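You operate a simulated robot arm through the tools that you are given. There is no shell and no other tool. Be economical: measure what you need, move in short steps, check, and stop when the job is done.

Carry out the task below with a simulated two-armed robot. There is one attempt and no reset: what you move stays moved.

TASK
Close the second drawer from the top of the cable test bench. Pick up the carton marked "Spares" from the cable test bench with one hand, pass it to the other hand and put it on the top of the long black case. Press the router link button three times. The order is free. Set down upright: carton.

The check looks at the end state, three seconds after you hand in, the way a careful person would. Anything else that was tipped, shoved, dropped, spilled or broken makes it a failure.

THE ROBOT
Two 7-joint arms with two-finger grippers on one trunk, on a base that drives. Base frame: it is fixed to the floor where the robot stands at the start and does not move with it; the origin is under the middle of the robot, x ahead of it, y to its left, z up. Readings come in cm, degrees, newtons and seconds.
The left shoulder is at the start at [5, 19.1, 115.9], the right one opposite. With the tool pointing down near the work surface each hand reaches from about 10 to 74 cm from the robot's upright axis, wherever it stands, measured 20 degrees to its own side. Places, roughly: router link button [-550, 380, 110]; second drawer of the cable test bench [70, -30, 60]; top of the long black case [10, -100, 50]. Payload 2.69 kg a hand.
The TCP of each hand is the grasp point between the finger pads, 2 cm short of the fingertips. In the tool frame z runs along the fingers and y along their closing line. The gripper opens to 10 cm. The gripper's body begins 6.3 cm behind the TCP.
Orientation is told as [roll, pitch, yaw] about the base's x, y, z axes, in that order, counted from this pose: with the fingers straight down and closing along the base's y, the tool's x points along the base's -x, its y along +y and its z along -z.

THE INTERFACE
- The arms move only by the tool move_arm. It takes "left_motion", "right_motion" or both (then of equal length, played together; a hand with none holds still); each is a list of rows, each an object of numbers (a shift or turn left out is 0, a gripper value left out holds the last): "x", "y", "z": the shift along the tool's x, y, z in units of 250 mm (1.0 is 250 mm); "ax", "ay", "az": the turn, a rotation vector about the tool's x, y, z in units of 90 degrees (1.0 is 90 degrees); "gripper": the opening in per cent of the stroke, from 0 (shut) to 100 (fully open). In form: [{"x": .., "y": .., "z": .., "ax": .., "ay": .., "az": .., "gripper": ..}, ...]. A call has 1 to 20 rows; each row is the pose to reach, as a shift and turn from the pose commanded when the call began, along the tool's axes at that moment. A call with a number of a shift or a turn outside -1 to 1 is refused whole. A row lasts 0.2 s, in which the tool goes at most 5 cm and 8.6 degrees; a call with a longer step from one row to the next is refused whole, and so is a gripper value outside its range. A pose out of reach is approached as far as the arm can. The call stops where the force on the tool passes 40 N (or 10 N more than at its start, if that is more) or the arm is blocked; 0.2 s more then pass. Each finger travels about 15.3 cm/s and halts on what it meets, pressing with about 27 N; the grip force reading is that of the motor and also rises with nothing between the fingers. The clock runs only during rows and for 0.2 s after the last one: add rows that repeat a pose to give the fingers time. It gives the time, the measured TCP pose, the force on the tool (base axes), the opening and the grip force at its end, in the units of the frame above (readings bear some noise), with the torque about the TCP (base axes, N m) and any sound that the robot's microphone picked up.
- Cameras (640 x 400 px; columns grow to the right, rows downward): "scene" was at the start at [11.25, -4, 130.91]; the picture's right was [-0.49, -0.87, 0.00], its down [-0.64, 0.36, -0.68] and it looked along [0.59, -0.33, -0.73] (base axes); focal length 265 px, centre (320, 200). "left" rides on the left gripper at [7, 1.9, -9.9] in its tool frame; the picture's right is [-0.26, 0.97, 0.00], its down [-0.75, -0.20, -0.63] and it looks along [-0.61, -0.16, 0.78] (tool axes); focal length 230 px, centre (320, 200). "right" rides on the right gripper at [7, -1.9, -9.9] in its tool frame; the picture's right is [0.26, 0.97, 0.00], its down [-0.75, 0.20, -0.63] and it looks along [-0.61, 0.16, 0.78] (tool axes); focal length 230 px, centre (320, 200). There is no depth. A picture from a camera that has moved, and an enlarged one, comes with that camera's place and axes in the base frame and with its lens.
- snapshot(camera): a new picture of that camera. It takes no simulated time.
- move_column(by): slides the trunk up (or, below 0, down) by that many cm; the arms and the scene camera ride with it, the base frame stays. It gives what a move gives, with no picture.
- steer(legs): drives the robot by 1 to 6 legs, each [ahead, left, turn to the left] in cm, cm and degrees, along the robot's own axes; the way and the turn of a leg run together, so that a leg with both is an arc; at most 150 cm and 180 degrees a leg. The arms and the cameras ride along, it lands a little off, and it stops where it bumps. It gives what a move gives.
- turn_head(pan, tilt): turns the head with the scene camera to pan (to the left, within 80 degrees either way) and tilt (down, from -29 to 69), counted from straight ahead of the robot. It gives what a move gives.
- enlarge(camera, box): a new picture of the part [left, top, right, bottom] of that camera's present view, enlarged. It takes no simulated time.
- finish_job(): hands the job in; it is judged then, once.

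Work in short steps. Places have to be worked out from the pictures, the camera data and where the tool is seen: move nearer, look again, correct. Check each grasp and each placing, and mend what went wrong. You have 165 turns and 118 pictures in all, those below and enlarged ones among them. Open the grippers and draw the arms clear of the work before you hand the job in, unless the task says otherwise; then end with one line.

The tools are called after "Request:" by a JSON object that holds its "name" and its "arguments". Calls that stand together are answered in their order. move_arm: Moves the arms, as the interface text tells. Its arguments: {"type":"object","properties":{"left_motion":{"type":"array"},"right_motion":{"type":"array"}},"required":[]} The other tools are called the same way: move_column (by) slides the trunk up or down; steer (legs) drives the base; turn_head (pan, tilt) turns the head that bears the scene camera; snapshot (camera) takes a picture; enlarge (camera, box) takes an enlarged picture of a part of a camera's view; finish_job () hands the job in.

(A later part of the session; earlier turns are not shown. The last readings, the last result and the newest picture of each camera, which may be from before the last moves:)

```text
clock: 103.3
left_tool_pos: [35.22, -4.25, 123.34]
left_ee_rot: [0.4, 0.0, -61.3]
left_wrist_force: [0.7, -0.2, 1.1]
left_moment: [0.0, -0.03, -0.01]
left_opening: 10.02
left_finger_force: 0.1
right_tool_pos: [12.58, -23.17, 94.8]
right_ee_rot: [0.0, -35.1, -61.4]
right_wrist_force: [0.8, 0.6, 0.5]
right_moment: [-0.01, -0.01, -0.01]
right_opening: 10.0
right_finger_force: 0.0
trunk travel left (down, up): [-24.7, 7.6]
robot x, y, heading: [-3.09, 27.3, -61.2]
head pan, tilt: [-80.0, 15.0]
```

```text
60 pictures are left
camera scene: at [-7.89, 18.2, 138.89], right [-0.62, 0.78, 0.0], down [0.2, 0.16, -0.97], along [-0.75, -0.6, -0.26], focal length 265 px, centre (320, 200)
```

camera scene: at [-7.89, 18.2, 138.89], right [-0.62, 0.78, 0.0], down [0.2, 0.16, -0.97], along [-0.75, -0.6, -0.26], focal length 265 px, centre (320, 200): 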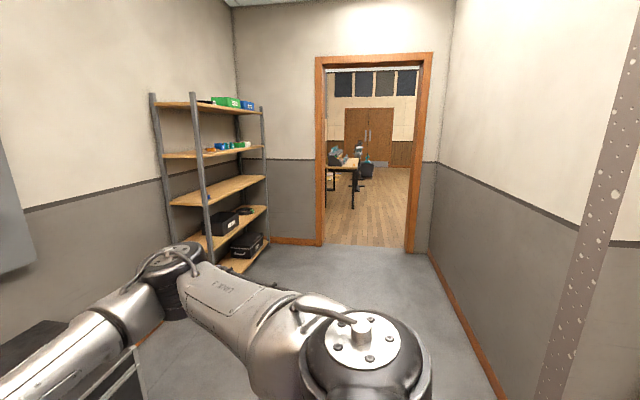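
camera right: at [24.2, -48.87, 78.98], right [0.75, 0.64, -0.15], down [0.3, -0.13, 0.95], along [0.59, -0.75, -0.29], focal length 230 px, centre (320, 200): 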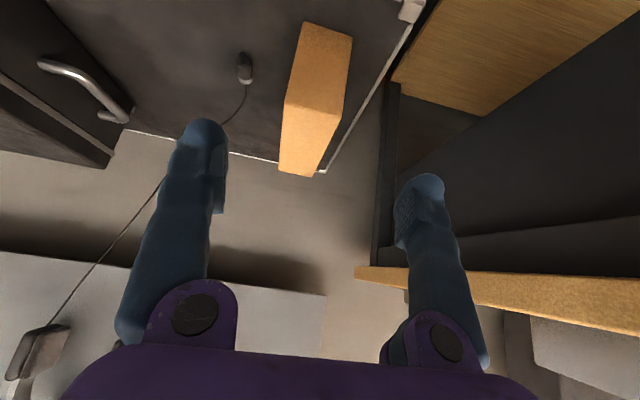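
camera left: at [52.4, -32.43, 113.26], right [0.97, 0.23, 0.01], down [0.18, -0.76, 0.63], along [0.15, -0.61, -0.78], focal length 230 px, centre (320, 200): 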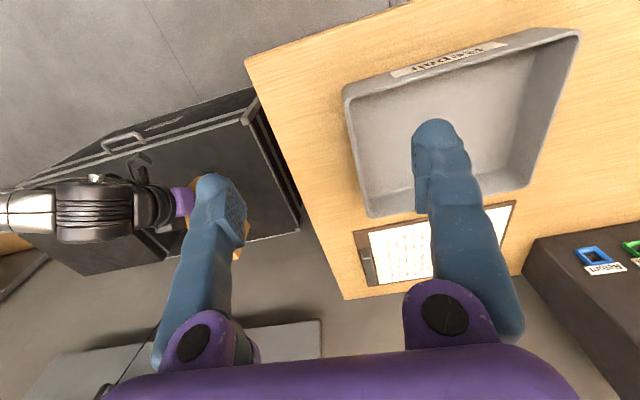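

The carton is placed. Now the router: direction about 147°. I turn right in place by 90° and look around with the head.

Request:
{"name": "steer", "arguments": {"legs": [[0, 0, -90]]}}

Request:
{"name": "turn_head", "arguments": {"pan": -65, "tilt": 15}}

Request:
{"name": "snapshot", "arguments": {"camera": "scene"}}

Request:
{"name": "turn_head", "arguments": {"pan": -10, "tilt": 15}}

Request:
{"name": "snapshot", "arguments": {"camera": "scene"}}

```text
clock: 107.5
left_tool_pos: [-34.82, -10.24, 123.42]
left_ee_rot: [0.4, 0.1, -151.6]
left_wrist_force: [-0.3, 0.2, -0.1]
left_moment: [0.02, 0.02, 0.04]
left_opening: 9.97
left_finger_force: 0.0
right_tool_pos: [-53.61, 12.5, 94.91]
right_ee_rot: [-0.1, -35.1, -151.6]
right_wrist_force: [0.1, -0.5, 0.4]
right_moment: [0.04, 0.01, 0.02]
right_opening: 9.96
right_finger_force: 0.0
trunk travel left (down, up): [-24.7, 7.6]
robot x, y, heading: [-2.67, 27.91, -151.7]
head pan, tilt: [-80.0, 15.0]
```

```text
clock: 108.3
left_tool_pos: [-34.84, -10.33, 123.38]
left_ee_rot: [0.5, 0.1, -151.7]
left_wrist_force: [0.0, 0.8, -0.6]
left_moment: [0.0, -0.03, 0.01]
left_opening: 10.01
left_finger_force: 0.1
right_tool_pos: [-53.59, 12.63, 94.79]
right_ee_rot: [0.1, -35.1, -151.6]
right_wrist_force: [-1.0, 0.2, -0.7]
right_moment: [0.0, -0.01, 0.0]
right_opening: 9.99
right_finger_force: 0.1
trunk travel left (down, up): [-24.7, 7.6]
robot x, y, heading: [-2.81, 27.44, -151.6]
head pan, tilt: [-65.0, 15.0]
```

```text
59 pictures are left
camera scene: at [-13.52, 31.23, 138.89], right [0.6, 0.8, 0.0], down [0.21, -0.15, -0.97], along [-0.77, 0.58, -0.26], focal length 265 px, centre (320, 200)
```

scene: 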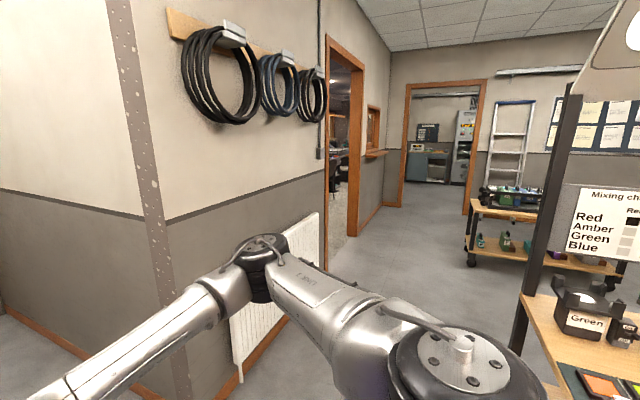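

```text
clock: 109.5
left_tool_pos: [-34.93, -10.28, 123.33]
left_ee_rot: [0.5, 0.0, -151.6]
left_wrist_force: [0.2, 0.0, -0.1]
left_moment: [-0.01, -0.03, -0.02]
left_opening: 10.04
left_finger_force: 0.0
right_tool_pos: [-53.59, 12.37, 94.83]
right_ee_rot: [0.0, -35.1, -151.6]
right_wrist_force: [-0.9, 0.3, 0.3]
right_moment: [0.0, -0.05, -0.01]
right_opening: 9.98
right_finger_force: 0.0
trunk travel left (down, up): [-24.7, 7.6]
robot x, y, heading: [-2.65, 27.48, -151.5]
head pan, tilt: [-10.0, 15.0]
```

```text
58 pictures are left
camera scene: at [-14.9, 22.71, 138.89], right [-0.31, 0.95, 0.0], down [0.25, 0.08, -0.97], along [-0.92, -0.3, -0.26], focal length 265 px, centre (320, 200)
```

scene: 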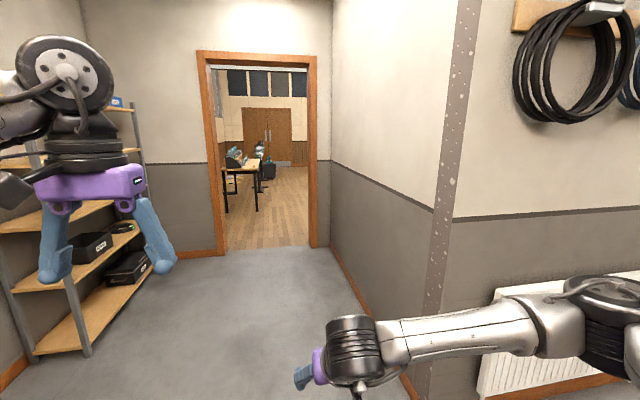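

The router room is through the doorway on the left wall (door about 94 cm wide, running from around [-199,184] to [-244,267]). My elbows stick out, so I stretch both hands forward to narrow the robot, then check the width.

Request:
{"name": "move_arm", "arguments": {"left_motion": [{"x": -0.13, "y": 0.04, "z": 0.05}, {"x": -0.26, "y": 0.08, "z": 0.1}, {"x": -0.39, "y": 0.12, "z": 0.15}, {"x": -0.52, "y": 0.16, "z": 0.2}, {"x": -0.65, "y": 0.2, "z": 0.26}, {"x": -0.8, "y": 0.24, "z": 0.32}, {"x": -0.8, "y": 0.24, "z": 0.32, "gripper": 0}], "right_motion": [{"x": -0.12, "y": -0.09, "ay": 0.05}, {"x": -0.24, "y": -0.18, "ay": 0.1}, {"x": -0.36, "y": -0.27, "ay": 0.15}, {"x": -0.48, "y": -0.36, "ay": 0.2}, {"x": -0.6, "y": -0.45, "ay": 0.2}, {"x": -0.69, "y": -0.52, "ay": 0.2}, {"x": -0.69, "y": -0.52, "ay": 0.2, "gripper": 0}]}}

Request:
{"name": "turn_head", "arguments": {"pan": -40, "tilt": 40}}

Request:
{"name": "snapshot", "arguments": {"camera": "scene"}}

Request:
{"name": "turn_head", "arguments": {"pan": 40, "tilt": 40}}

Request:
{"name": "snapshot", "arguments": {"camera": "scene"}}

```text
clock: 111.2
left_tool_pos: [-49.38, -25.28, 115.49]
left_ee_rot: [0.5, 0.0, -151.7]
left_wrist_force: [0.6, 1.1, -0.5]
left_moment: [0.0, -0.01, -0.03]
left_opening: 0.01
left_finger_force: 16.8
right_tool_pos: [-72.09, 17.18, 104.84]
right_ee_rot: [0.0, -17.0, -151.6]
right_wrist_force: [-0.5, 0.6, 0.6]
right_moment: [-0.01, -0.02, -0.01]
right_opening: 0.0
right_finger_force: 16.3
trunk travel left (down, up): [-24.7, 7.6]
robot x, y, heading: [-2.96, 27.84, -151.4]
head pan, tilt: [-10.0, 15.0]
```

```text
clock: 112.1
left_tool_pos: [-49.54, -25.17, 115.57]
left_ee_rot: [0.4, 0.0, -151.7]
left_wrist_force: [0.3, -0.4, 0.1]
left_moment: [-0.01, 0.0, -0.01]
left_opening: 0.01
left_finger_force: 26.4
right_tool_pos: [-72.06, 17.2, 104.75]
right_ee_rot: [0.0, -17.1, -151.6]
right_wrist_force: [0.0, -0.1, -0.8]
right_moment: [-0.02, 0.01, 0.0]
right_opening: 0.02
right_finger_force: 27.1
trunk travel left (down, up): [-24.7, 7.6]
robot x, y, heading: [-2.62, 27.81, -151.4]
head pan, tilt: [-40.0, 40.0]
```

```text
57 pictures are left
camera scene: at [-14.36, 27.35, 134.94], right [0.2, 0.98, 0.0], down [0.63, -0.13, -0.77], along [-0.75, 0.15, -0.64], focal length 265 px, centre (320, 200)
```

scene: 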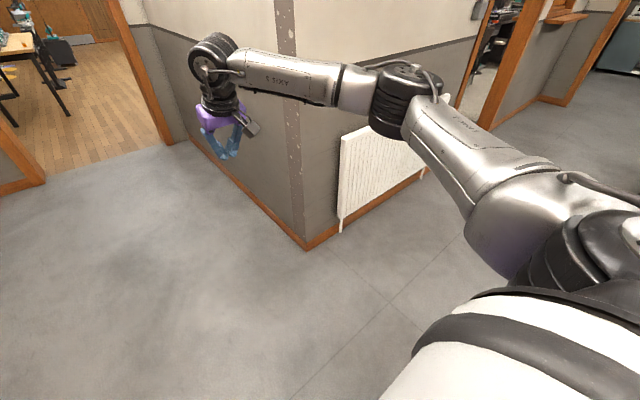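

```text
clock: 113.6
left_tool_pos: [-49.54, -25.28, 115.45]
left_ee_rot: [0.3, 0.1, -151.6]
left_wrist_force: [-0.2, -0.4, 1.0]
left_moment: [0.04, 0.0, 0.0]
left_opening: 0.01
left_finger_force: 26.7
right_tool_pos: [-72.19, 17.26, 104.77]
right_ee_rot: [0.1, -17.0, -151.6]
right_wrist_force: [-0.6, 1.1, 0.0]
right_moment: [0.0, -0.01, 0.02]
right_opening: 0.01
right_finger_force: 27.4
trunk travel left (down, up): [-24.7, 7.6]
robot x, y, heading: [-2.73, 27.66, -151.6]
head pan, tilt: [40.0, 40.0]
```

```text
56 pictures are left
camera scene: at [-9.17, 17.75, 134.93], right [-0.93, 0.37, 0.0], down [0.24, 0.6, -0.77], along [-0.28, -0.71, -0.64], focal length 265 px, centre (320, 200)
```

scene: 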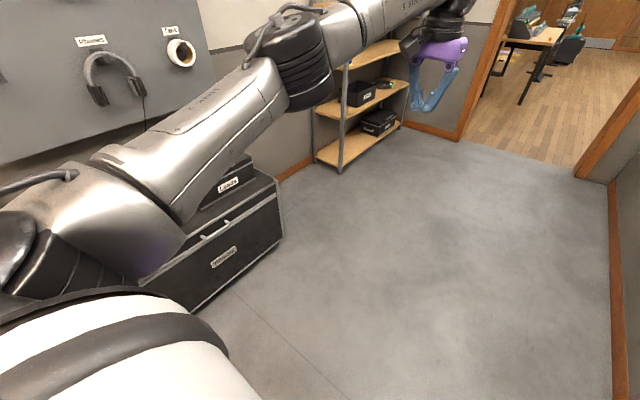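

Elbows span about ±50 cm. I turn to face along the corridor (heading 118°), shift left to its middle, and look ahead.

Request:
{"name": "steer", "arguments": {"legs": [[0, 0, -90], [0, 28, 0]]}}

Request:
{"name": "turn_head", "arguments": {"pan": 15, "tilt": 10}}

Request:
{"name": "snapshot", "arguments": {"camera": "scene"}}

```text
clock: 120.5
left_tool_pos: [-80.52, 60.76, 115.47]
left_ee_rot: [0.3, 0.1, 118.6]
left_wrist_force: [0.7, 0.2, 0.7]
left_moment: [0.02, 0.03, 0.01]
left_opening: 0.02
left_finger_force: 26.9
right_tool_pos: [-38.12, 83.61, 104.67]
right_ee_rot: [0.1, -17.0, 118.6]
right_wrist_force: [-0.4, -1.0, -0.7]
right_moment: [0.0, 0.0, 0.01]
right_opening: 0.0
right_finger_force: 27.2
trunk travel left (down, up): [-24.7, 7.6]
robot x, y, heading: [-27.49, 14.06, 118.5]
head pan, tilt: [40.0, 40.0]
```

```text
clock: 121.5
left_tool_pos: [-80.42, 60.87, 115.32]
left_ee_rot: [0.4, 0.1, 118.6]
left_wrist_force: [-0.7, -0.7, -0.3]
left_moment: [0.01, 0.0, -0.02]
left_opening: 0.0
left_finger_force: 26.9
right_tool_pos: [-38.18, 83.52, 104.85]
right_ee_rot: [0.0, -17.1, 118.5]
right_wrist_force: [-0.9, 0.3, 0.3]
right_moment: [0.05, -0.01, 0.01]
right_opening: 0.01
right_finger_force: 26.8
trunk travel left (down, up): [-24.7, 7.6]
robot x, y, heading: [-27.3, 14.55, 118.7]
head pan, tilt: [15.0, 10.0]
```

```text
55 pictures are left
camera scene: at [-35.46, 24.39, 139.7], right [0.72, 0.69, 0.0], down [0.12, -0.13, -0.98], along [-0.68, 0.71, -0.17], focal length 265 px, centre (320, 200)
```

scene: 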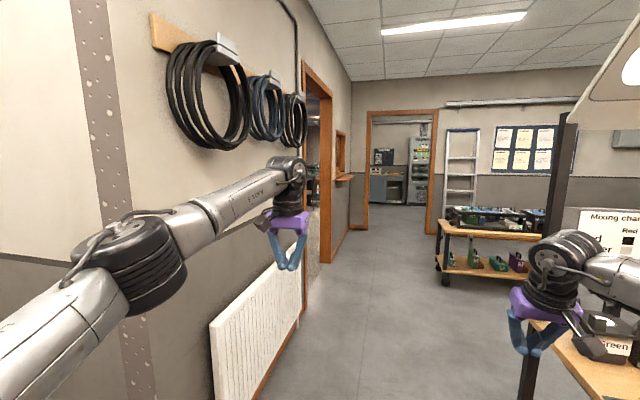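

The passage is clear, though the right elbow would pass close to the stand. I shift 9 cm further left, advance 110 cm, and look.

Request:
{"name": "steer", "arguments": {"legs": [[0, 9, 0], [110, 0, 0]]}}

Request:
{"name": "turn_head", "arguments": {"pan": 35, "tilt": 15}}

Request:
{"name": "snapshot", "arguments": {"camera": "scene"}}

```text
clock: 128.1
left_tool_pos: [-142.34, 151.83, 115.34]
left_ee_rot: [0.5, 0.1, 119.4]
left_wrist_force: [0.1, 0.1, 0.1]
left_moment: [-0.01, 0.0, -0.03]
left_opening: 0.0
left_finger_force: 26.8
right_tool_pos: [-100.38, 175.37, 104.78]
right_ee_rot: [0.0, -17.1, 119.4]
right_wrist_force: [1.3, 0.1, -0.3]
right_moment: [-0.02, -0.03, -0.02]
right_opening: 0.0
right_finger_force: 27.0
trunk travel left (down, up): [-24.7, 7.6]
robot x, y, heading: [-88.44, 106.03, 119.3]
head pan, tilt: [15.0, 10.0]
```

```text
clock: 129.0
left_tool_pos: [-142.22, 151.73, 115.48]
left_ee_rot: [0.4, 0.0, 119.6]
left_wrist_force: [0.2, 0.2, 0.8]
left_moment: [-0.03, 0.0, -0.04]
left_opening: 0.03
left_finger_force: 26.5
right_tool_pos: [-100.33, 175.27, 104.77]
right_ee_rot: [0.0, -17.1, 119.4]
right_wrist_force: [-0.4, -0.2, 0.0]
right_moment: [0.01, 0.0, -0.01]
right_opening: 0.0
right_finger_force: 26.7
trunk travel left (down, up): [-24.7, 7.6]
robot x, y, heading: [-88.89, 106.21, 119.6]
head pan, tilt: [35.0, 15.0]
```

```text
54 pictures are left
camera scene: at [-98.67, 113.51, 138.89], right [0.43, 0.9, 0.0], down [0.23, -0.11, -0.97], along [-0.87, 0.42, -0.26], focal length 265 px, centre (320, 200)
```

scene: 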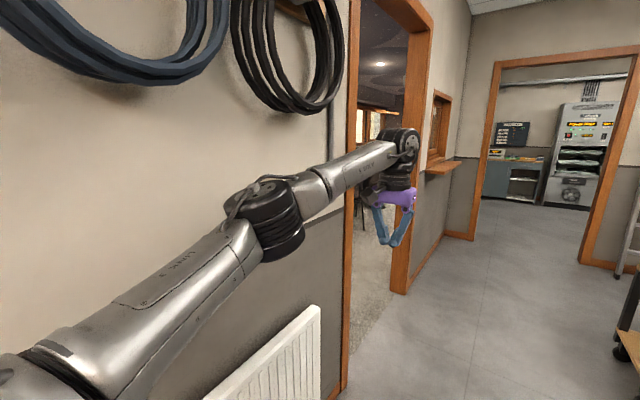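

Door 1 is on the left with a dim carpeted room; door 2 is ahead. I go 110 cm further to look through both.

Request:
{"name": "steer", "arguments": {"legs": [[110, 0, -1]]}}

Request:
{"name": "turn_head", "arguments": {"pan": 60, "tilt": 8}}

Request:
{"name": "snapshot", "arguments": {"camera": "scene"}}

Request:
{"name": "turn_head", "arguments": {"pan": 5, "tilt": 10}}

Request:
{"name": "snapshot", "arguments": {"camera": "scene"}}

```text
clock: 134.6
left_tool_pos: [-194.99, 250.06, 115.44]
left_ee_rot: [0.4, 0.0, 118.4]
left_wrist_force: [-0.4, 0.7, 0.8]
left_moment: [0.02, 0.02, 0.0]
left_opening: 0.0
left_finger_force: 27.4
right_tool_pos: [-152.51, 272.62, 104.79]
right_ee_rot: [0.0, -17.2, 118.2]
right_wrist_force: [0.1, -0.3, 0.2]
right_moment: [-0.02, 0.04, -0.01]
right_opening: 0.0
right_finger_force: 26.8
trunk travel left (down, up): [-24.7, 7.6]
robot x, y, heading: [-142.41, 202.89, 118.4]
head pan, tilt: [35.0, 15.0]
```

```text
clock: 135.5
left_tool_pos: [-194.94, 249.92, 115.43]
left_ee_rot: [0.4, 0.1, 118.4]
left_wrist_force: [0.2, 1.0, 0.2]
left_moment: [-0.01, -0.01, 0.0]
left_opening: 0.02
left_finger_force: 27.1
right_tool_pos: [-152.56, 272.55, 104.83]
right_ee_rot: [0.1, -17.1, 118.3]
right_wrist_force: [-0.3, 0.5, -0.6]
right_moment: [0.03, -0.02, 0.0]
right_opening: 0.01
right_finger_force: 26.8
trunk travel left (down, up): [-24.7, 7.6]
robot x, y, heading: [-142.01, 203.09, 118.5]
head pan, tilt: [60.0, 8.0]
```

```text
53 pictures are left
camera scene: at [-153.02, 206.96, 140.02], right [0.03, 1.0, 0.0], down [0.14, 0.0, -0.99], along [-0.99, 0.03, -0.14], focal length 265 px, centre (320, 200)
```

scene: 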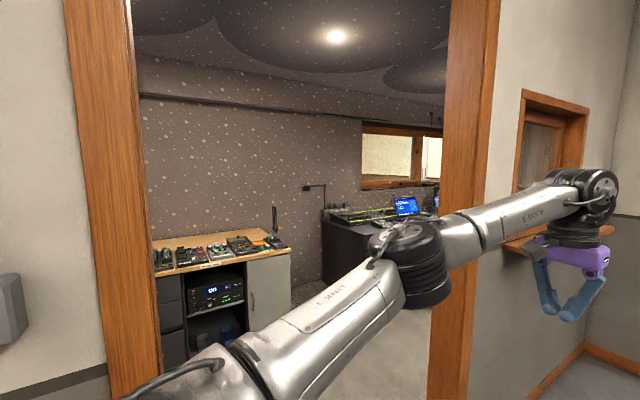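

```text
clock: 136.8
left_tool_pos: [-194.87, 249.97, 115.43]
left_ee_rot: [0.4, 0.1, 118.3]
left_wrist_force: [0.1, 0.5, 0.3]
left_moment: [0.01, 0.01, 0.0]
left_opening: 0.01
left_finger_force: 27.1
right_tool_pos: [-152.46, 272.61, 104.72]
right_ee_rot: [0.1, -17.1, 118.3]
right_wrist_force: [-0.5, 0.3, 0.2]
right_moment: [-0.03, 0.01, 0.0]
right_opening: 0.0
right_finger_force: 26.6
trunk travel left (down, up): [-24.7, 7.6]
robot x, y, heading: [-142.07, 203.19, 118.3]
head pan, tilt: [5.0, 10.0]
```

```text
52 pictures are left
camera scene: at [-148.87, 214.44, 139.7], right [0.84, 0.55, 0.0], down [0.1, -0.14, -0.98], along [-0.54, 0.82, -0.17], focal length 265 px, centre (320, 200)
```

scene: 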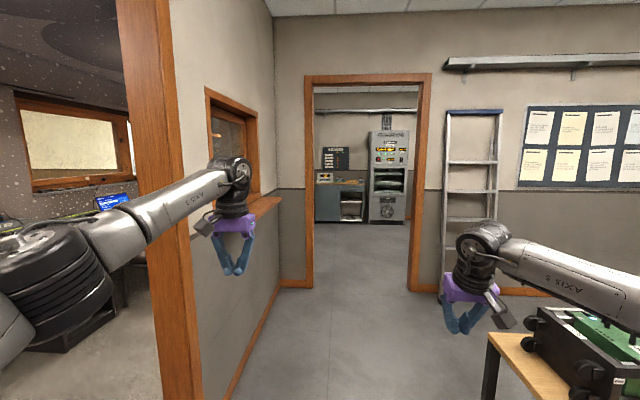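

The console with the lit screen in room 1 lies in the router's direction. I'll go through door 1 sideways (moving left), so I draw both hands in to shorten my front extent and then check.

Request:
{"name": "move_arm", "arguments": {"left_motion": [{"x": 0.12}, {"x": 0.25}, {"x": 0.38}, {"x": 0.51}, {"x": 0.64}, {"x": 0.76}, {"x": 0.86}, {"x": 0.86}], "right_motion": [{"x": 0.12, "z": -0.037, "ay": 0.03}, {"x": 0.25, "z": -0.075, "ay": 0.06}, {"x": 0.38, "z": -0.115, "ay": 0.09}, {"x": 0.51, "z": -0.155, "ay": 0.12}, {"x": 0.64, "z": -0.195, "ay": 0.15}, {"x": 0.77, "z": -0.235, "ay": 0.18}, {"x": 0.9, "z": -0.275, "ay": 0.19}, {"x": 0.9, "z": -0.275, "ay": 0.19}]}}

Request:
{"name": "turn_head", "arguments": {"pan": 35, "tilt": 40}}

Request:
{"name": "snapshot", "arguments": {"camera": "scene"}}

```text
clock: 138.6
left_tool_pos: [-184.78, 231.35, 115.45]
left_ee_rot: [0.4, 0.1, 118.5]
left_wrist_force: [-0.3, 0.1, 0.1]
left_moment: [-0.02, -0.02, 0.01]
left_opening: 0.0
left_finger_force: 27.2
right_tool_pos: [-141.34, 252.13, 104.76]
right_ee_rot: [0.0, 0.1, 118.4]
right_wrist_force: [-0.6, -0.1, 0.3]
right_moment: [-0.02, 0.0, 0.02]
right_opening: 0.02
right_finger_force: 26.9
trunk travel left (down, up): [-24.7, 7.6]
robot x, y, heading: [-142.39, 202.93, 118.2]
head pan, tilt: [5.0, 10.0]
```

```text
clock: 139.5
left_tool_pos: [-184.76, 231.28, 115.41]
left_ee_rot: [0.3, -0.1, 118.3]
left_wrist_force: [-0.6, -0.2, 0.2]
left_moment: [0.0, -0.04, -0.02]
left_opening: 0.01
left_finger_force: 26.5
right_tool_pos: [-141.46, 251.9, 104.78]
right_ee_rot: [0.0, 0.0, 118.3]
right_wrist_force: [-0.2, 0.5, -0.1]
right_moment: [0.01, -0.02, 0.0]
right_opening: 0.02
right_finger_force: 26.9
trunk travel left (down, up): [-24.7, 7.6]
robot x, y, heading: [-142.13, 203.37, 118.2]
head pan, tilt: [35.0, 40.0]
```

```text
51 pictures are left
camera scene: at [-151.35, 210.5, 134.94], right [0.45, 0.89, 0.0], down [0.57, -0.29, -0.77], along [-0.68, 0.34, -0.64], focal length 265 px, centre (320, 200)
```

scene: 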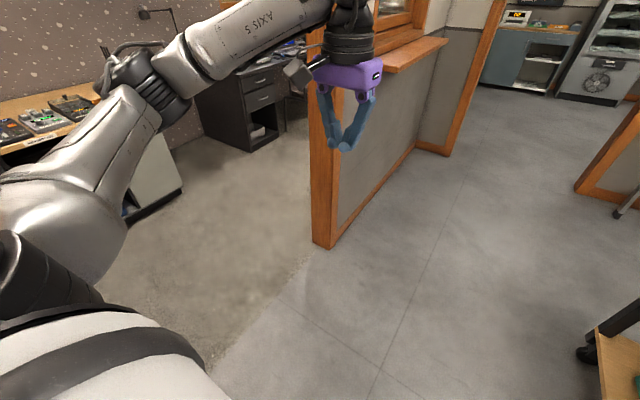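

The far jamb is at s≈350, the near one at ≈250. I advance 43 cm to centre in the opening and go left 60 cm into it, then check.

Request:
{"name": "steer", "arguments": {"legs": [[43, 0, 0.3], [0, 50, 0]]}}

Request:
{"name": "turn_head", "arguments": {"pan": 40, "tilt": 40}}

Request:
{"name": "snapshot", "arguments": {"camera": "scene"}}

```text
clock: 146.7
left_tool_pos: [-249.84, 243.87, 115.55]
left_ee_rot: [0.3, -0.1, 119.3]
left_wrist_force: [0.3, -0.4, 0.5]
left_moment: [0.0, 0.01, -0.02]
left_opening: 0.0
left_finger_force: 27.2
right_tool_pos: [-206.71, 265.29, 104.81]
right_ee_rot: [0.0, 0.0, 119.2]
right_wrist_force: [-0.6, -0.9, -0.5]
right_moment: [-0.01, 0.0, 0.04]
right_opening: 0.01
right_finger_force: 27.0
trunk travel left (down, up): [-24.7, 7.6]
robot x, y, heading: [-206.83, 216.57, 119.0]
head pan, tilt: [35.0, 40.0]
```

```text
clock: 147.3
left_tool_pos: [-249.75, 243.86, 115.43]
left_ee_rot: [0.4, -0.1, 119.3]
left_wrist_force: [0.6, 0.2, 0.1]
left_moment: [0.0, 0.02, 0.0]
left_opening: 0.0
left_finger_force: 26.7
right_tool_pos: [-206.67, 265.23, 104.71]
right_ee_rot: [0.1, 0.0, 119.2]
right_wrist_force: [0.0, 0.0, 0.4]
right_moment: [-0.01, 0.0, 0.03]
right_opening: 0.0
right_finger_force: 26.7
trunk travel left (down, up): [-24.7, 7.6]
robot x, y, heading: [-206.78, 216.3, 119.1]
head pan, tilt: [40.0, 40.0]
```

```text
50 pictures are left
camera scene: at [-216.3, 223.0, 134.93], right [0.35, 0.93, 0.0], down [0.6, -0.23, -0.77], along [-0.72, 0.27, -0.64], focal length 265 px, centre (320, 200)
```

scene: 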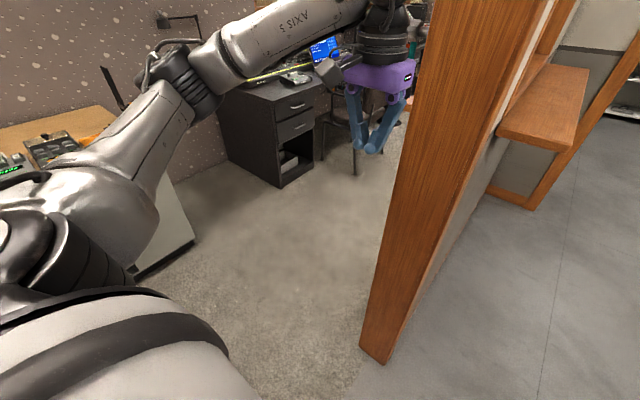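

Clear by about 10 cm at the jamb. I continue left 80 cm into the room.

Request:
{"name": "steer", "arguments": {"legs": [[0, 80, -0.5]]}}

Request:
{"name": "move_arm", "arguments": {"left_motion": [{"x": -0.12}, {"x": -0.25}, {"x": -0.38}, {"x": -0.51}, {"x": -0.64}, {"x": -0.76}, {"x": -0.76}], "right_motion": [{"x": -0.12}, {"x": -0.25}, {"x": -0.38}, {"x": -0.51}, {"x": -0.64}, {"x": -0.76}, {"x": -0.76}]}}

Request:
{"name": "turn_head", "arguments": {"pan": 20, "tilt": 20}}

Request:
{"name": "snapshot", "arguments": {"camera": "scene"}}

Request:
{"name": "turn_head", "arguments": {"pan": -40, "tilt": 40}}

Request:
{"name": "snapshot", "arguments": {"camera": "scene"}}

```text
clock: 154.7
left_tool_pos: [-319.33, 205.9, 115.49]
left_ee_rot: [0.4, 0.0, 118.5]
left_wrist_force: [0.7, -0.2, -0.3]
left_moment: [-0.02, -0.02, 0.01]
left_opening: 0.0
left_finger_force: 27.7
right_tool_pos: [-276.02, 226.84, 104.84]
right_ee_rot: [0.0, 0.0, 118.4]
right_wrist_force: [-0.3, -0.3, -0.3]
right_moment: [0.01, 0.02, 0.02]
right_opening: 0.0
right_finger_force: 26.7
trunk travel left (down, up): [-24.7, 7.6]
robot x, y, heading: [-276.55, 177.9, 118.5]
head pan, tilt: [40.0, 40.0]
```

```text
clock: 156.3
left_tool_pos: [-328.4, 222.46, 115.46]
left_ee_rot: [0.6, -0.1, 118.5]
left_wrist_force: [0.1, 0.0, -0.4]
left_moment: [0.01, 0.01, -0.01]
left_opening: 0.03
left_finger_force: 27.4
right_tool_pos: [-284.9, 243.46, 104.72]
right_ee_rot: [0.1, 0.0, 118.4]
right_wrist_force: [0.4, 0.0, 0.7]
right_moment: [0.05, -0.01, -0.01]
right_opening: 0.0
right_finger_force: 26.8
trunk travel left (down, up): [-24.7, 7.6]
robot x, y, heading: [-276.58, 177.95, 118.5]
head pan, tilt: [40.0, 40.0]
```

```text
clock: 157.2
left_tool_pos: [-328.18, 222.56, 115.44]
left_ee_rot: [0.4, 0.0, 118.5]
left_wrist_force: [0.5, -0.3, 0.1]
left_moment: [0.03, -0.02, 0.0]
left_opening: 0.01
left_finger_force: 26.9
right_tool_pos: [-284.88, 243.46, 104.72]
right_ee_rot: [0.0, -0.1, 118.5]
right_wrist_force: [-0.1, -0.3, 0.1]
right_moment: [0.01, -0.02, -0.02]
right_opening: 0.0
right_finger_force: 26.9
trunk travel left (down, up): [-24.7, 7.6]
robot x, y, heading: [-276.66, 177.98, 118.1]
head pan, tilt: [20.0, 20.0]
```

```text
49 pictures are left
camera scene: at [-285.19, 187.67, 138.07], right [0.66, 0.75, 0.0], down [0.26, -0.23, -0.94], along [-0.7, 0.62, -0.34], focal length 265 px, centre (320, 200)
```

scene: 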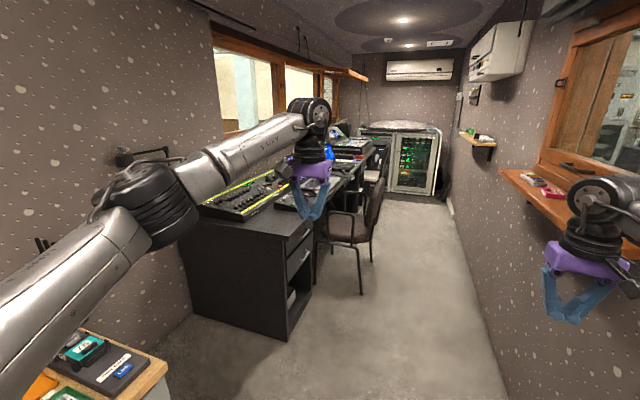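

```text
clock: 158.5
left_tool_pos: [-328.48, 222.57, 115.42]
left_ee_rot: [0.4, 0.0, 118.5]
left_wrist_force: [-0.9, -0.4, 0.4]
left_moment: [0.02, -0.04, 0.02]
left_opening: 0.03
left_finger_force: 27.0
right_tool_pos: [-285.05, 243.35, 104.72]
right_ee_rot: [0.1, -0.1, 118.6]
right_wrist_force: [0.4, 0.4, -0.1]
right_moment: [0.0, -0.01, 0.01]
right_opening: 0.02
right_finger_force: 27.0
trunk travel left (down, up): [-24.7, 7.6]
robot x, y, heading: [-276.96, 178.47, 118.6]
head pan, tilt: [-40.0, 40.0]
```

```text
48 pictures are left
camera scene: at [-276.52, 189.83, 134.94], right [0.98, -0.2, 0.0], down [-0.13, -0.63, -0.77], along [0.15, 0.75, -0.64], focal length 265 px, centre (320, 200)
```

scene: 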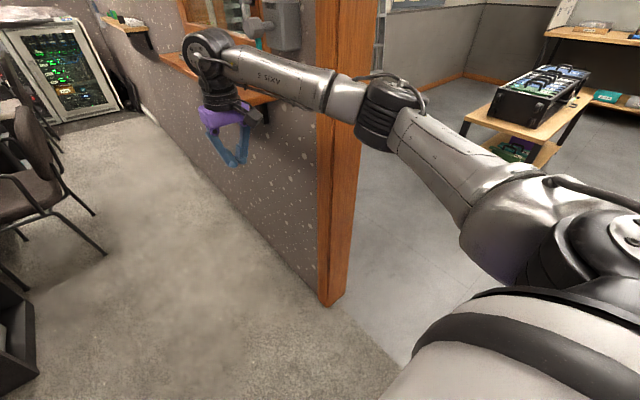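

The room is narrow: console and chairs on the left, ledge on the right. I'll turn to face the console (heading ≈208°) so I can travel sideways with my arms above the chairs, and look toward the router.

Request:
{"name": "steer", "arguments": {"legs": [[0, 0, 90], [-8, 0, 0]]}}

Request:
{"name": "turn_head", "arguments": {"pan": -55, "tilt": 15}}

Request:
{"name": "snapshot", "arguments": {"camera": "scene"}}

```text
clock: 163.3
left_tool_pos: [-313.93, 130.11, 115.49]
left_ee_rot: [0.3, 0.0, -151.4]
left_wrist_force: [0.0, -0.3, 0.4]
left_moment: [-0.01, 0.03, -0.03]
left_opening: 0.0
left_finger_force: 27.3
right_tool_pos: [-334.89, 173.54, 104.75]
right_ee_rot: [-0.1, 0.0, -151.5]
right_wrist_force: [0.3, -0.1, 0.1]
right_moment: [-0.02, 0.01, -0.03]
right_opening: 0.0
right_finger_force: 26.9
trunk travel left (down, up): [-24.7, 7.6]
robot x, y, heading: [-269.63, 181.79, -151.4]
head pan, tilt: [-40.0, 40.0]
```

```text
clock: 164.2
left_tool_pos: [-314.06, 130.16, 115.41]
left_ee_rot: [0.4, 0.0, -151.3]
left_wrist_force: [-0.1, -0.1, 0.1]
left_moment: [0.0, -0.01, -0.01]
left_opening: 0.02
left_finger_force: 27.1
right_tool_pos: [-335.02, 173.45, 104.66]
right_ee_rot: [0.0, 0.0, -151.6]
right_wrist_force: [-0.3, -0.4, -0.1]
right_moment: [-0.02, -0.03, -0.03]
right_opening: 0.0
right_finger_force: 26.6
trunk travel left (down, up): [-24.7, 7.6]
robot x, y, heading: [-269.63, 182.07, -151.6]
head pan, tilt: [-55.0, 15.0]
```

```text
47 pictures are left
camera scene: at [-281.21, 184.03, 138.88], right [0.45, 0.9, 0.0], down [0.23, -0.12, -0.97], along [-0.86, 0.43, -0.26], focal length 265 px, centre (320, 200)
```

scene: 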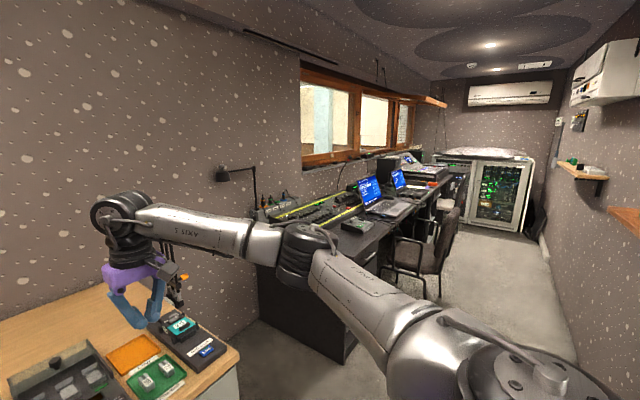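

Request:
{"name": "enlarge", "arguments": {"camera": "scene", "box": [250, 120, 470, 260]}}

```text
2.86 times, centred on (360, 190) of scene
camera zoom: at [-281.21, 184.03, 138.88], right [0.45, 0.9, 0.0], down [0.23, -0.12, -0.97], along [-0.86, 0.43, -0.26], focal length 757 px, centre (206, 229)
```

zoom: 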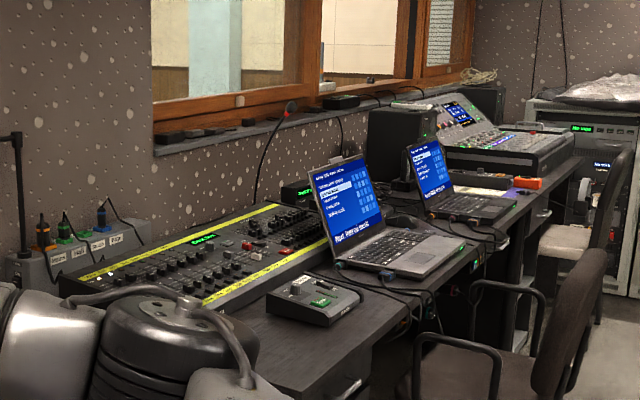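

A small black box sits on the window sill behind the console, exactly on the router's bearing. I draw the hands in a bit and raise the right, then travel sideways (right) 90 cm for a closer look.

Request:
{"name": "move_arm", "arguments": {"left_motion": [{"x": 0.12}, {"x": 0.25}, {"x": 0.38}, {"x": 0.5}, {"x": 0.6}, {"x": 0.6}], "right_motion": [{"x": 0.12, "z": -0.08}, {"x": 0.25, "z": -0.16}, {"x": 0.38, "z": -0.24}, {"x": 0.5, "z": -0.32}, {"x": 0.6, "z": -0.4}, {"x": 0.6, "z": -0.4}]}}

Request:
{"name": "steer", "arguments": {"legs": [[0, -90, 0]]}}

Request:
{"name": "turn_head", "arguments": {"pan": -50, "tilt": 25}}

Request:
{"name": "snapshot", "arguments": {"camera": "scene"}}

```text
clock: 165.6
left_tool_pos: [-300.85, 137.38, 115.27]
left_ee_rot: [0.3, 0.2, -151.4]
left_wrist_force: [0.0, -0.2, 0.7]
left_moment: [0.01, 0.01, 0.01]
left_opening: 0.02
left_finger_force: 27.1
right_tool_pos: [-321.77, 180.62, 114.82]
right_ee_rot: [-0.1, 0.1, -151.5]
right_wrist_force: [-0.6, 0.7, -0.3]
right_moment: [-0.01, -0.02, -0.06]
right_opening: 0.02
right_finger_force: 27.1
trunk travel left (down, up): [-24.7, 7.6]
robot x, y, heading: [-269.56, 182.11, -151.4]
head pan, tilt: [-55.0, 15.0]
```

```text
clock: 173.9
left_tool_pos: [-343.76, 216.5, 115.36]
left_ee_rot: [0.4, 0.0, -151.9]
left_wrist_force: [0.2, 0.4, 0.1]
left_moment: [0.01, -0.02, -0.01]
left_opening: 0.0
left_finger_force: 27.2
right_tool_pos: [-364.36, 259.77, 114.77]
right_ee_rot: [0.1, 0.1, -151.8]
right_wrist_force: [0.1, -0.2, -0.5]
right_moment: [0.02, 0.03, -0.01]
right_opening: 0.01
right_finger_force: 26.2
trunk travel left (down, up): [-24.7, 7.6]
robot x, y, heading: [-312.16, 261.0, -151.6]
head pan, tilt: [-55.0, 15.0]
```

```text
clock: 174.6
left_tool_pos: [-343.64, 216.38, 115.39]
left_ee_rot: [0.3, 0.0, -151.9]
left_wrist_force: [-0.1, -0.9, 0.6]
left_moment: [-0.03, 0.0, 0.01]
left_opening: 0.01
left_finger_force: 26.7
right_tool_pos: [-364.35, 259.84, 114.8]
right_ee_rot: [0.0, 0.0, -152.0]
right_wrist_force: [1.0, -0.8, 0.0]
right_moment: [-0.01, -0.02, 0.01]
right_opening: 0.01
right_finger_force: 26.9
trunk travel left (down, up): [-24.7, 7.6]
robot x, y, heading: [-312.12, 260.7, -151.9]
head pan, tilt: [-50.0, 25.0]
```

```text
45 pictures are left
camera scene: at [-323.88, 262.21, 137.27], right [0.37, 0.93, 0.0], down [0.39, -0.16, -0.91], along [-0.84, 0.34, -0.42], focal length 265 px, centre (320, 200)
```

scene: 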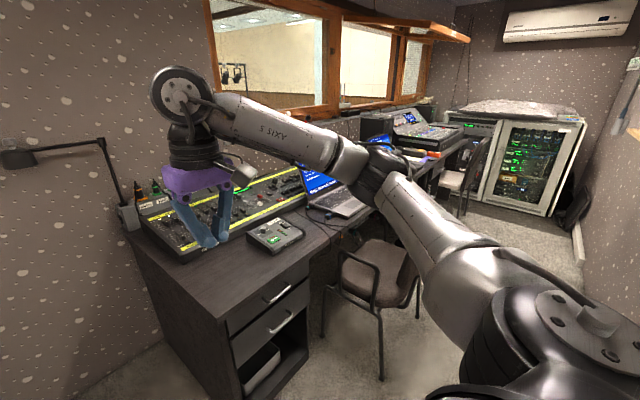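

Request:
{"name": "enlarge", "arguments": {"camera": "scene", "box": [300, 60, 500, 185]}}

```text
3.20 times, centred on (400, 122) of scene
camera zoom: at [-323.88, 262.21, 137.27], right [0.37, 0.93, 0.0], down [0.39, -0.16, -0.91], along [-0.84, 0.34, -0.42], focal length 848 px, centre (64, 448)
```

zoom: 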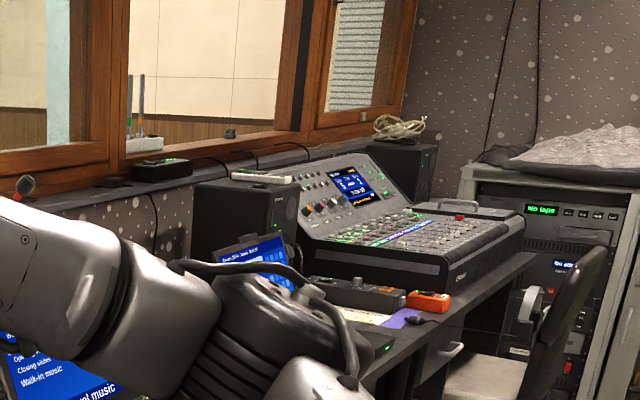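

The router is triangulated at about [-549, 383, 107.5], on the sill behind desks and chairs. I slide on 100 cm to see it from in front and check the gaps.

Request:
{"name": "steer", "arguments": {"legs": [[-6, 0, 0], [0, -110, 0]]}}

Request:
{"name": "turn_head", "arguments": {"pan": -35, "tilt": 25}}

Request:
{"name": "snapshot", "arguments": {"camera": "scene"}}

```text
clock: 185.1
left_tool_pos: [-390.33, 317.26, 115.35]
left_ee_rot: [0.4, 0.0, -152.2]
left_wrist_force: [-1.3, 0.0, -0.4]
left_moment: [-0.01, -0.06, 0.0]
left_opening: 0.01
left_finger_force: 26.9
right_tool_pos: [-410.73, 360.76, 114.79]
right_ee_rot: [-0.1, 0.1, -152.3]
right_wrist_force: [0.5, 0.1, 0.1]
right_moment: [0.01, 0.0, 0.0]
right_opening: 0.0
right_finger_force: 26.9
trunk travel left (down, up): [-24.7, 7.6]
robot x, y, heading: [-358.72, 361.57, -152.0]
head pan, tilt: [-50.0, 25.0]
```

```text
clock: 185.9
left_tool_pos: [-390.36, 317.21, 115.56]
left_ee_rot: [0.4, 0.0, -152.3]
left_wrist_force: [-0.2, -0.4, 0.1]
left_moment: [0.03, 0.02, 0.01]
left_opening: 0.0
left_finger_force: 27.3
right_tool_pos: [-410.61, 360.83, 114.84]
right_ee_rot: [0.0, 0.1, -152.2]
right_wrist_force: [-0.6, 0.7, -0.2]
right_moment: [0.0, 0.0, 0.01]
right_opening: 0.0
right_finger_force: 27.2
trunk travel left (down, up): [-24.7, 7.6]
robot x, y, heading: [-358.48, 361.31, -152.1]
head pan, tilt: [-35.0, 25.0]
```

```text
43 pictures are left
camera scene: at [-370.92, 360.57, 137.27], right [0.13, 0.99, 0.0], down [0.42, -0.05, -0.91], along [-0.9, 0.12, -0.42], focal length 265 px, centre (320, 200)
```

scene: 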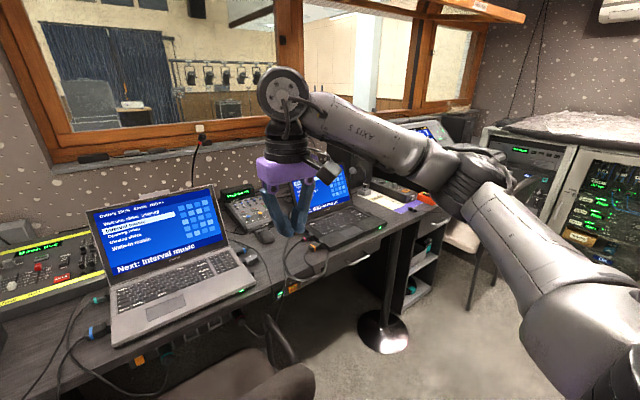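

The right wrist blocks my view of the router. I lift the right hand 20 cm and out to the right.

Request:
{"name": "move_arm", "arguments": {"right_motion": [{"z": -0.15, "y": -0.1}, {"z": -0.3, "y": -0.2}, {"z": -0.45, "y": -0.3}, {"z": -0.6, "y": -0.4}, {"z": -0.75, "y": -0.5}, {"z": -0.85, "y": -0.6}, {"z": -0.85, "y": -0.6}]}}

Request:
{"name": "enlarge", "arguments": {"camera": "scene", "box": [180, 50, 440, 220]}}

```text
clock: 187.5
left_tool_pos: [-390.38, 317.32, 115.49]
left_ee_rot: [0.3, 0.0, -152.3]
left_wrist_force: [-0.6, 0.1, 0.5]
left_moment: [0.03, 0.01, 0.02]
left_opening: 0.03
left_finger_force: 27.2
right_tool_pos: [-417.69, 373.94, 135.89]
right_ee_rot: [0.0, 0.0, -152.3]
right_wrist_force: [-0.6, -0.3, -0.5]
right_moment: [0.01, 0.0, -0.03]
right_opening: 0.01
right_finger_force: 26.9
trunk travel left (down, up): [-24.7, 7.6]
robot x, y, heading: [-358.27, 361.02, -152.4]
head pan, tilt: [-35.0, 25.0]
```

```text
2.35 times, centred on (310, 135) of scene
camera zoom: at [-370.95, 360.56, 137.26], right [0.13, 0.99, 0.0], down [0.42, -0.05, -0.91], along [-0.9, 0.12, -0.42], focal length 624 px, centre (344, 353)
```

zoom: 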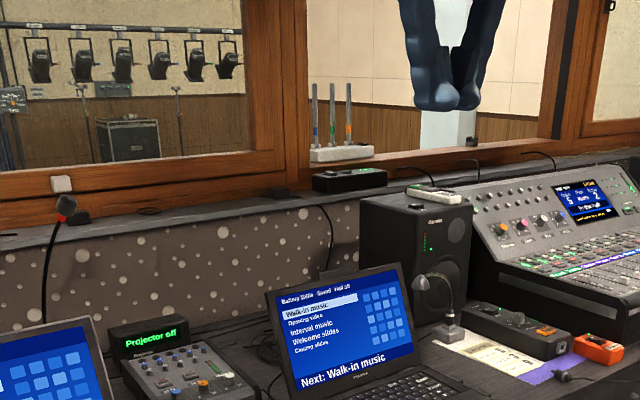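

Two candidates: a white box with three antennas (a Wi-Fi router) and a small black box in front of it. I enlarge further.

Request:
{"name": "enlarge", "arguments": {"camera": "scene", "box": [295, 80, 355, 140]}}

```text
6.67 times, centred on (325, 110) of scene
camera zoom: at [-370.95, 360.56, 137.26], right [0.13, 0.99, 0.0], down [0.42, -0.05, -0.91], along [-0.9, 0.12, -0.42], focal length 1767 px, centre (287, 800)
```

zoom: 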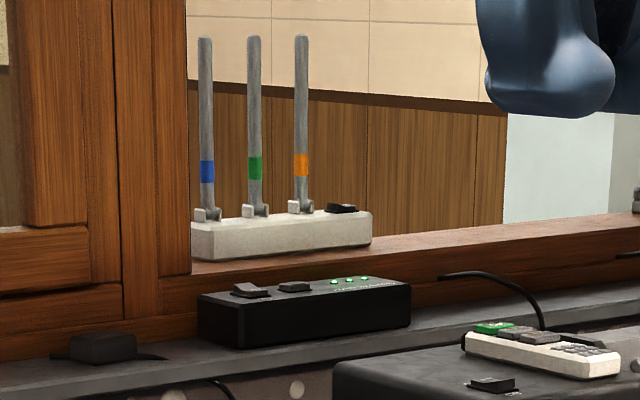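

The router is the white box with three antennas standing in the open window; its dark button is on top at the far end. From this room the desks keep it out of reach, so I'll go round to the hall side of the window. First back along the room.

Request:
{"name": "steer", "arguments": {"legs": [[0, 120, 0], [0, 80, 0.8], [8, 0, 0]]}}

Request:
{"name": "steer", "arguments": {"legs": [[0, 0, -90]]}}

Request:
{"name": "turn_head", "arguments": {"pan": -40, "tilt": 40}}

Request:
{"name": "snapshot", "arguments": {"camera": "scene"}}

```text
clock: 206.0
left_tool_pos: [-305.46, 136.21, 115.42]
left_ee_rot: [0.5, 0.1, -152.3]
left_wrist_force: [-0.7, -0.1, 0.4]
left_moment: [0.02, -0.02, 0.0]
left_opening: 0.0
left_finger_force: 27.2
right_tool_pos: [-332.61, 192.81, 135.93]
right_ee_rot: [0.0, 0.0, -152.4]
right_wrist_force: [0.3, 0.7, 0.3]
right_moment: [0.04, -0.04, -0.01]
right_opening: 0.0
right_finger_force: 27.1
trunk travel left (down, up): [-24.7, 7.6]
robot x, y, heading: [-273.18, 180.21, -152.5]
head pan, tilt: [-35.0, 25.0]
```

```text
clock: 210.2
left_tool_pos: [-318.09, 211.26, 115.5]
left_ee_rot: [0.4, 0.0, 118.7]
left_wrist_force: [0.2, 0.9, -0.3]
left_moment: [-0.01, 0.0, 0.05]
left_opening: 0.0
left_finger_force: 26.8
right_tool_pos: [-261.74, 239.53, 135.92]
right_ee_rot: [-0.1, 0.0, 118.6]
right_wrist_force: [0.1, 0.4, -1.1]
right_moment: [0.02, -0.03, 0.01]
right_opening: 0.0
right_finger_force: 27.1
trunk travel left (down, up): [-24.7, 7.6]
robot x, y, heading: [-273.66, 180.01, 118.5]
head pan, tilt: [-35.0, 25.0]
```

```text
clock: 210.9
left_tool_pos: [-318.05, 211.33, 115.39]
left_ee_rot: [0.5, 0.0, 118.5]
left_wrist_force: [0.3, 1.6, -0.1]
left_moment: [-0.01, -0.02, -0.01]
left_opening: 0.0
left_finger_force: 27.3
right_tool_pos: [-261.78, 239.57, 135.92]
right_ee_rot: [0.0, 0.0, 118.6]
right_wrist_force: [0.1, -0.5, -0.5]
right_moment: [0.0, -0.01, -0.02]
right_opening: 0.01
right_finger_force: 26.7
trunk travel left (down, up): [-24.7, 7.6]
robot x, y, heading: [-273.26, 180.15, 118.4]
head pan, tilt: [-40.0, 40.0]
```

```text
40 pictures are left
camera scene: at [-273.44, 191.96, 134.94], right [0.98, -0.2, 0.0], down [-0.13, -0.63, -0.77], along [0.15, 0.75, -0.64], focal length 265 px, centre (320, 200)
```

scene: 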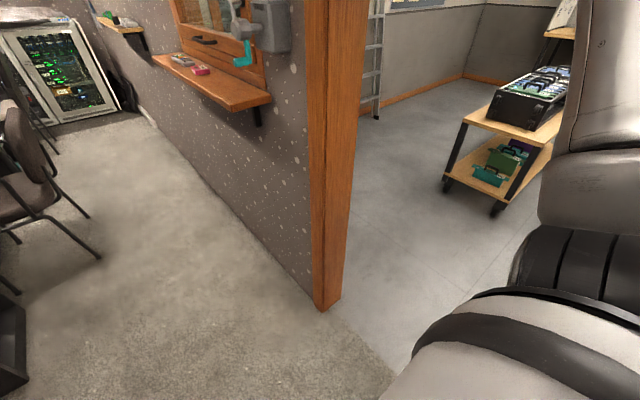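

I restore the right hand's lower posture and slide right through the doorway back into the corridor.

Request:
{"name": "move_arm", "arguments": {"right_motion": [{"z": 0.15, "y": 0.1}, {"z": 0.3, "y": 0.2}, {"z": 0.45, "y": 0.3}, {"z": 0.6, "y": 0.4}, {"z": 0.75, "y": 0.5}, {"z": 0.85, "y": 0.6}, {"z": 0.85, "y": 0.6}]}}

Request:
{"name": "steer", "arguments": {"legs": [[0, -64, 0], [0, -64, 0]]}}

```text
clock: 212.5
left_tool_pos: [-317.99, 211.36, 115.44]
left_ee_rot: [0.4, 0.0, 118.6]
left_wrist_force: [0.2, -0.3, -0.3]
left_moment: [-0.02, 0.01, 0.02]
left_opening: 0.01
left_finger_force: 26.7
right_tool_pos: [-274.93, 232.43, 114.71]
right_ee_rot: [0.1, 0.1, 118.5]
right_wrist_force: [0.8, -1.1, 0.3]
right_moment: [-0.04, -0.03, 0.0]
right_opening: 0.0
right_finger_force: 27.1
trunk travel left (down, up): [-24.7, 7.6]
robot x, y, heading: [-273.44, 180.26, 118.7]
head pan, tilt: [-40.0, 40.0]
```

```text
clock: 224.2
left_tool_pos: [-205.59, 272.55, 115.45]
left_ee_rot: [0.4, 0.0, 118.3]
left_wrist_force: [0.4, 0.8, -0.5]
left_moment: [-0.01, 0.05, 0.01]
left_opening: 0.0
left_finger_force: 27.1
right_tool_pos: [-162.31, 292.99, 114.7]
right_ee_rot: [0.0, 0.0, 118.2]
right_wrist_force: [0.1, -0.9, -1.0]
right_moment: [-0.01, 0.01, 0.04]
right_opening: 0.01
right_finger_force: 27.1
trunk travel left (down, up): [-24.7, 7.6]
robot x, y, heading: [-161.21, 241.17, 118.2]
head pan, tilt: [-40.0, 40.0]
```

Back in the corridor on the line I came by. I reverse along it.

Request:
{"name": "steer", "arguments": {"legs": [[-140, 0, 0.2]]}}

Request:
{"name": "steer", "arguments": {"legs": [[-133, 0, 0]]}}

Request:
{"name": "turn_head", "arguments": {"pan": 75, "tilt": 20}}

Request:
{"name": "snapshot", "arguments": {"camera": "scene"}}

```text
clock: 231.2
left_tool_pos: [-139.21, 149.67, 115.39]
left_ee_rot: [0.5, 0.0, 119.2]
left_wrist_force: [0.4, -1.2, 0.3]
left_moment: [0.0, -0.02, -0.01]
left_opening: 0.01
left_finger_force: 26.9
right_tool_pos: [-96.35, 171.08, 114.84]
right_ee_rot: [0.0, 0.0, 119.2]
right_wrist_force: [-0.1, -0.6, -1.1]
right_moment: [-0.02, -0.01, -0.02]
right_opening: 0.0
right_finger_force: 27.3
trunk travel left (down, up): [-24.7, 7.6]
robot x, y, heading: [-93.8, 118.95, 119.2]
head pan, tilt: [-40.0, 40.0]
```

```text
clock: 237.8
left_tool_pos: [-74.8, 33.81, 115.46]
left_ee_rot: [0.4, 0.1, 118.5]
left_wrist_force: [-0.2, -0.3, -1.0]
left_moment: [0.02, 0.0, -0.02]
left_opening: 0.0
left_finger_force: 26.8
right_tool_pos: [-31.57, 54.65, 114.8]
right_ee_rot: [-0.1, -0.1, 118.5]
right_wrist_force: [0.0, 0.0, -0.3]
right_moment: [0.0, 0.02, 0.01]
right_opening: 0.02
right_finger_force: 27.4
trunk travel left (down, up): [-24.7, 7.6]
robot x, y, heading: [-30.29, 2.32, 118.5]
head pan, tilt: [-40.0, 40.0]
```

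```text
clock: 239.8
left_tool_pos: [-74.83, 33.88, 115.56]
left_ee_rot: [0.4, -0.1, 118.5]
left_wrist_force: [-0.4, 0.2, -0.2]
left_moment: [-0.03, -0.04, 0.01]
left_opening: 0.0
left_finger_force: 27.2
right_tool_pos: [-31.61, 54.63, 114.71]
right_ee_rot: [0.0, 0.0, 118.6]
right_wrist_force: [0.7, 0.8, -0.4]
right_moment: [0.0, -0.01, 0.02]
right_opening: 0.02
right_finger_force: 26.2
trunk travel left (down, up): [-24.7, 7.6]
robot x, y, heading: [-30.31, 2.47, 118.5]
head pan, tilt: [75.0, 20.0]
```

```text
39 pictures are left
camera scene: at [-40.91, 3.82, 138.07], right [-0.23, 0.97, 0.0], down [0.33, 0.08, -0.94], along [-0.91, -0.22, -0.34], focal length 265 px, centre (320, 200)
```

scene: 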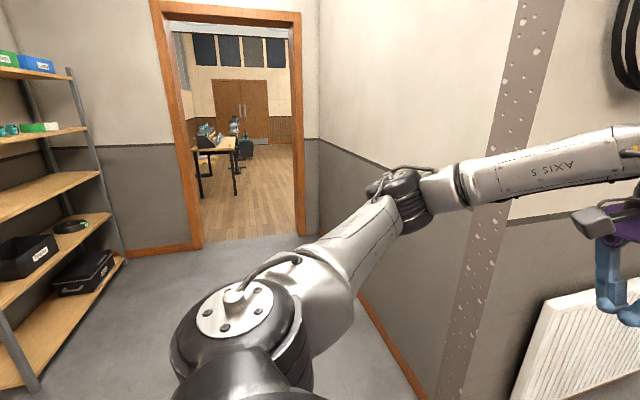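

Hall door: opening from s -34 to 67. I back up 11 cm to centre my profile, then slide left toward it.

Request:
{"name": "steer", "arguments": {"legs": [[-11, 0, 0], [0, 145, 0]]}}

Request:
{"name": "turn_head", "arguments": {"pan": 70, "tilt": 35}}

Request:
{"name": "snapshot", "arguments": {"camera": "scene"}}

```text
clock: 253.6
left_tool_pos: [-197.98, -44.48, 115.53]
left_ee_rot: [0.4, 0.0, 117.9]
left_wrist_force: [0.0, -0.7, 0.2]
left_moment: [0.01, 0.01, -0.02]
left_opening: 0.0
left_finger_force: 26.8
right_tool_pos: [-154.73, -23.99, 114.73]
right_ee_rot: [-0.1, 0.0, 117.8]
right_wrist_force: [0.8, 0.8, 0.7]
right_moment: [0.0, 0.01, 0.04]
right_opening: 0.0
right_finger_force: 27.3
trunk travel left (down, up): [-24.7, 7.6]
robot x, y, heading: [-153.82, -76.09, 118.0]
head pan, tilt: [75.0, 20.0]
```

```text
clock: 254.3
left_tool_pos: [-198.1, -44.46, 115.43]
left_ee_rot: [0.4, 0.0, 117.9]
left_wrist_force: [0.2, 0.6, 0.3]
left_moment: [0.0, 0.0, -0.02]
left_opening: 0.0
left_finger_force: 27.5
right_tool_pos: [-154.73, -23.9, 114.83]
right_ee_rot: [0.0, 0.0, 117.9]
right_wrist_force: [-0.3, -0.4, 0.1]
right_moment: [-0.02, 0.02, 0.0]
right_opening: 0.01
right_finger_force: 26.6
trunk travel left (down, up): [-24.7, 7.6]
robot x, y, heading: [-154.0, -75.85, 117.8]
head pan, tilt: [70.0, 35.0]
```

```text
38 pictures are left
camera scene: at [-164.2, -73.88, 135.7], right [-0.14, 0.99, 0.0], down [0.57, 0.08, -0.82], along [-0.81, -0.11, -0.57], focal length 265 px, centre (320, 200)
```

scene: 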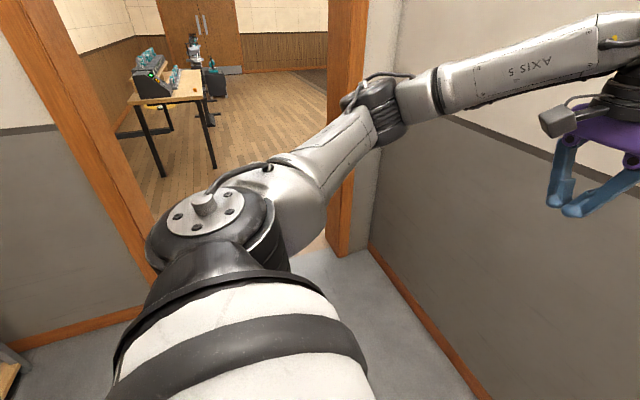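

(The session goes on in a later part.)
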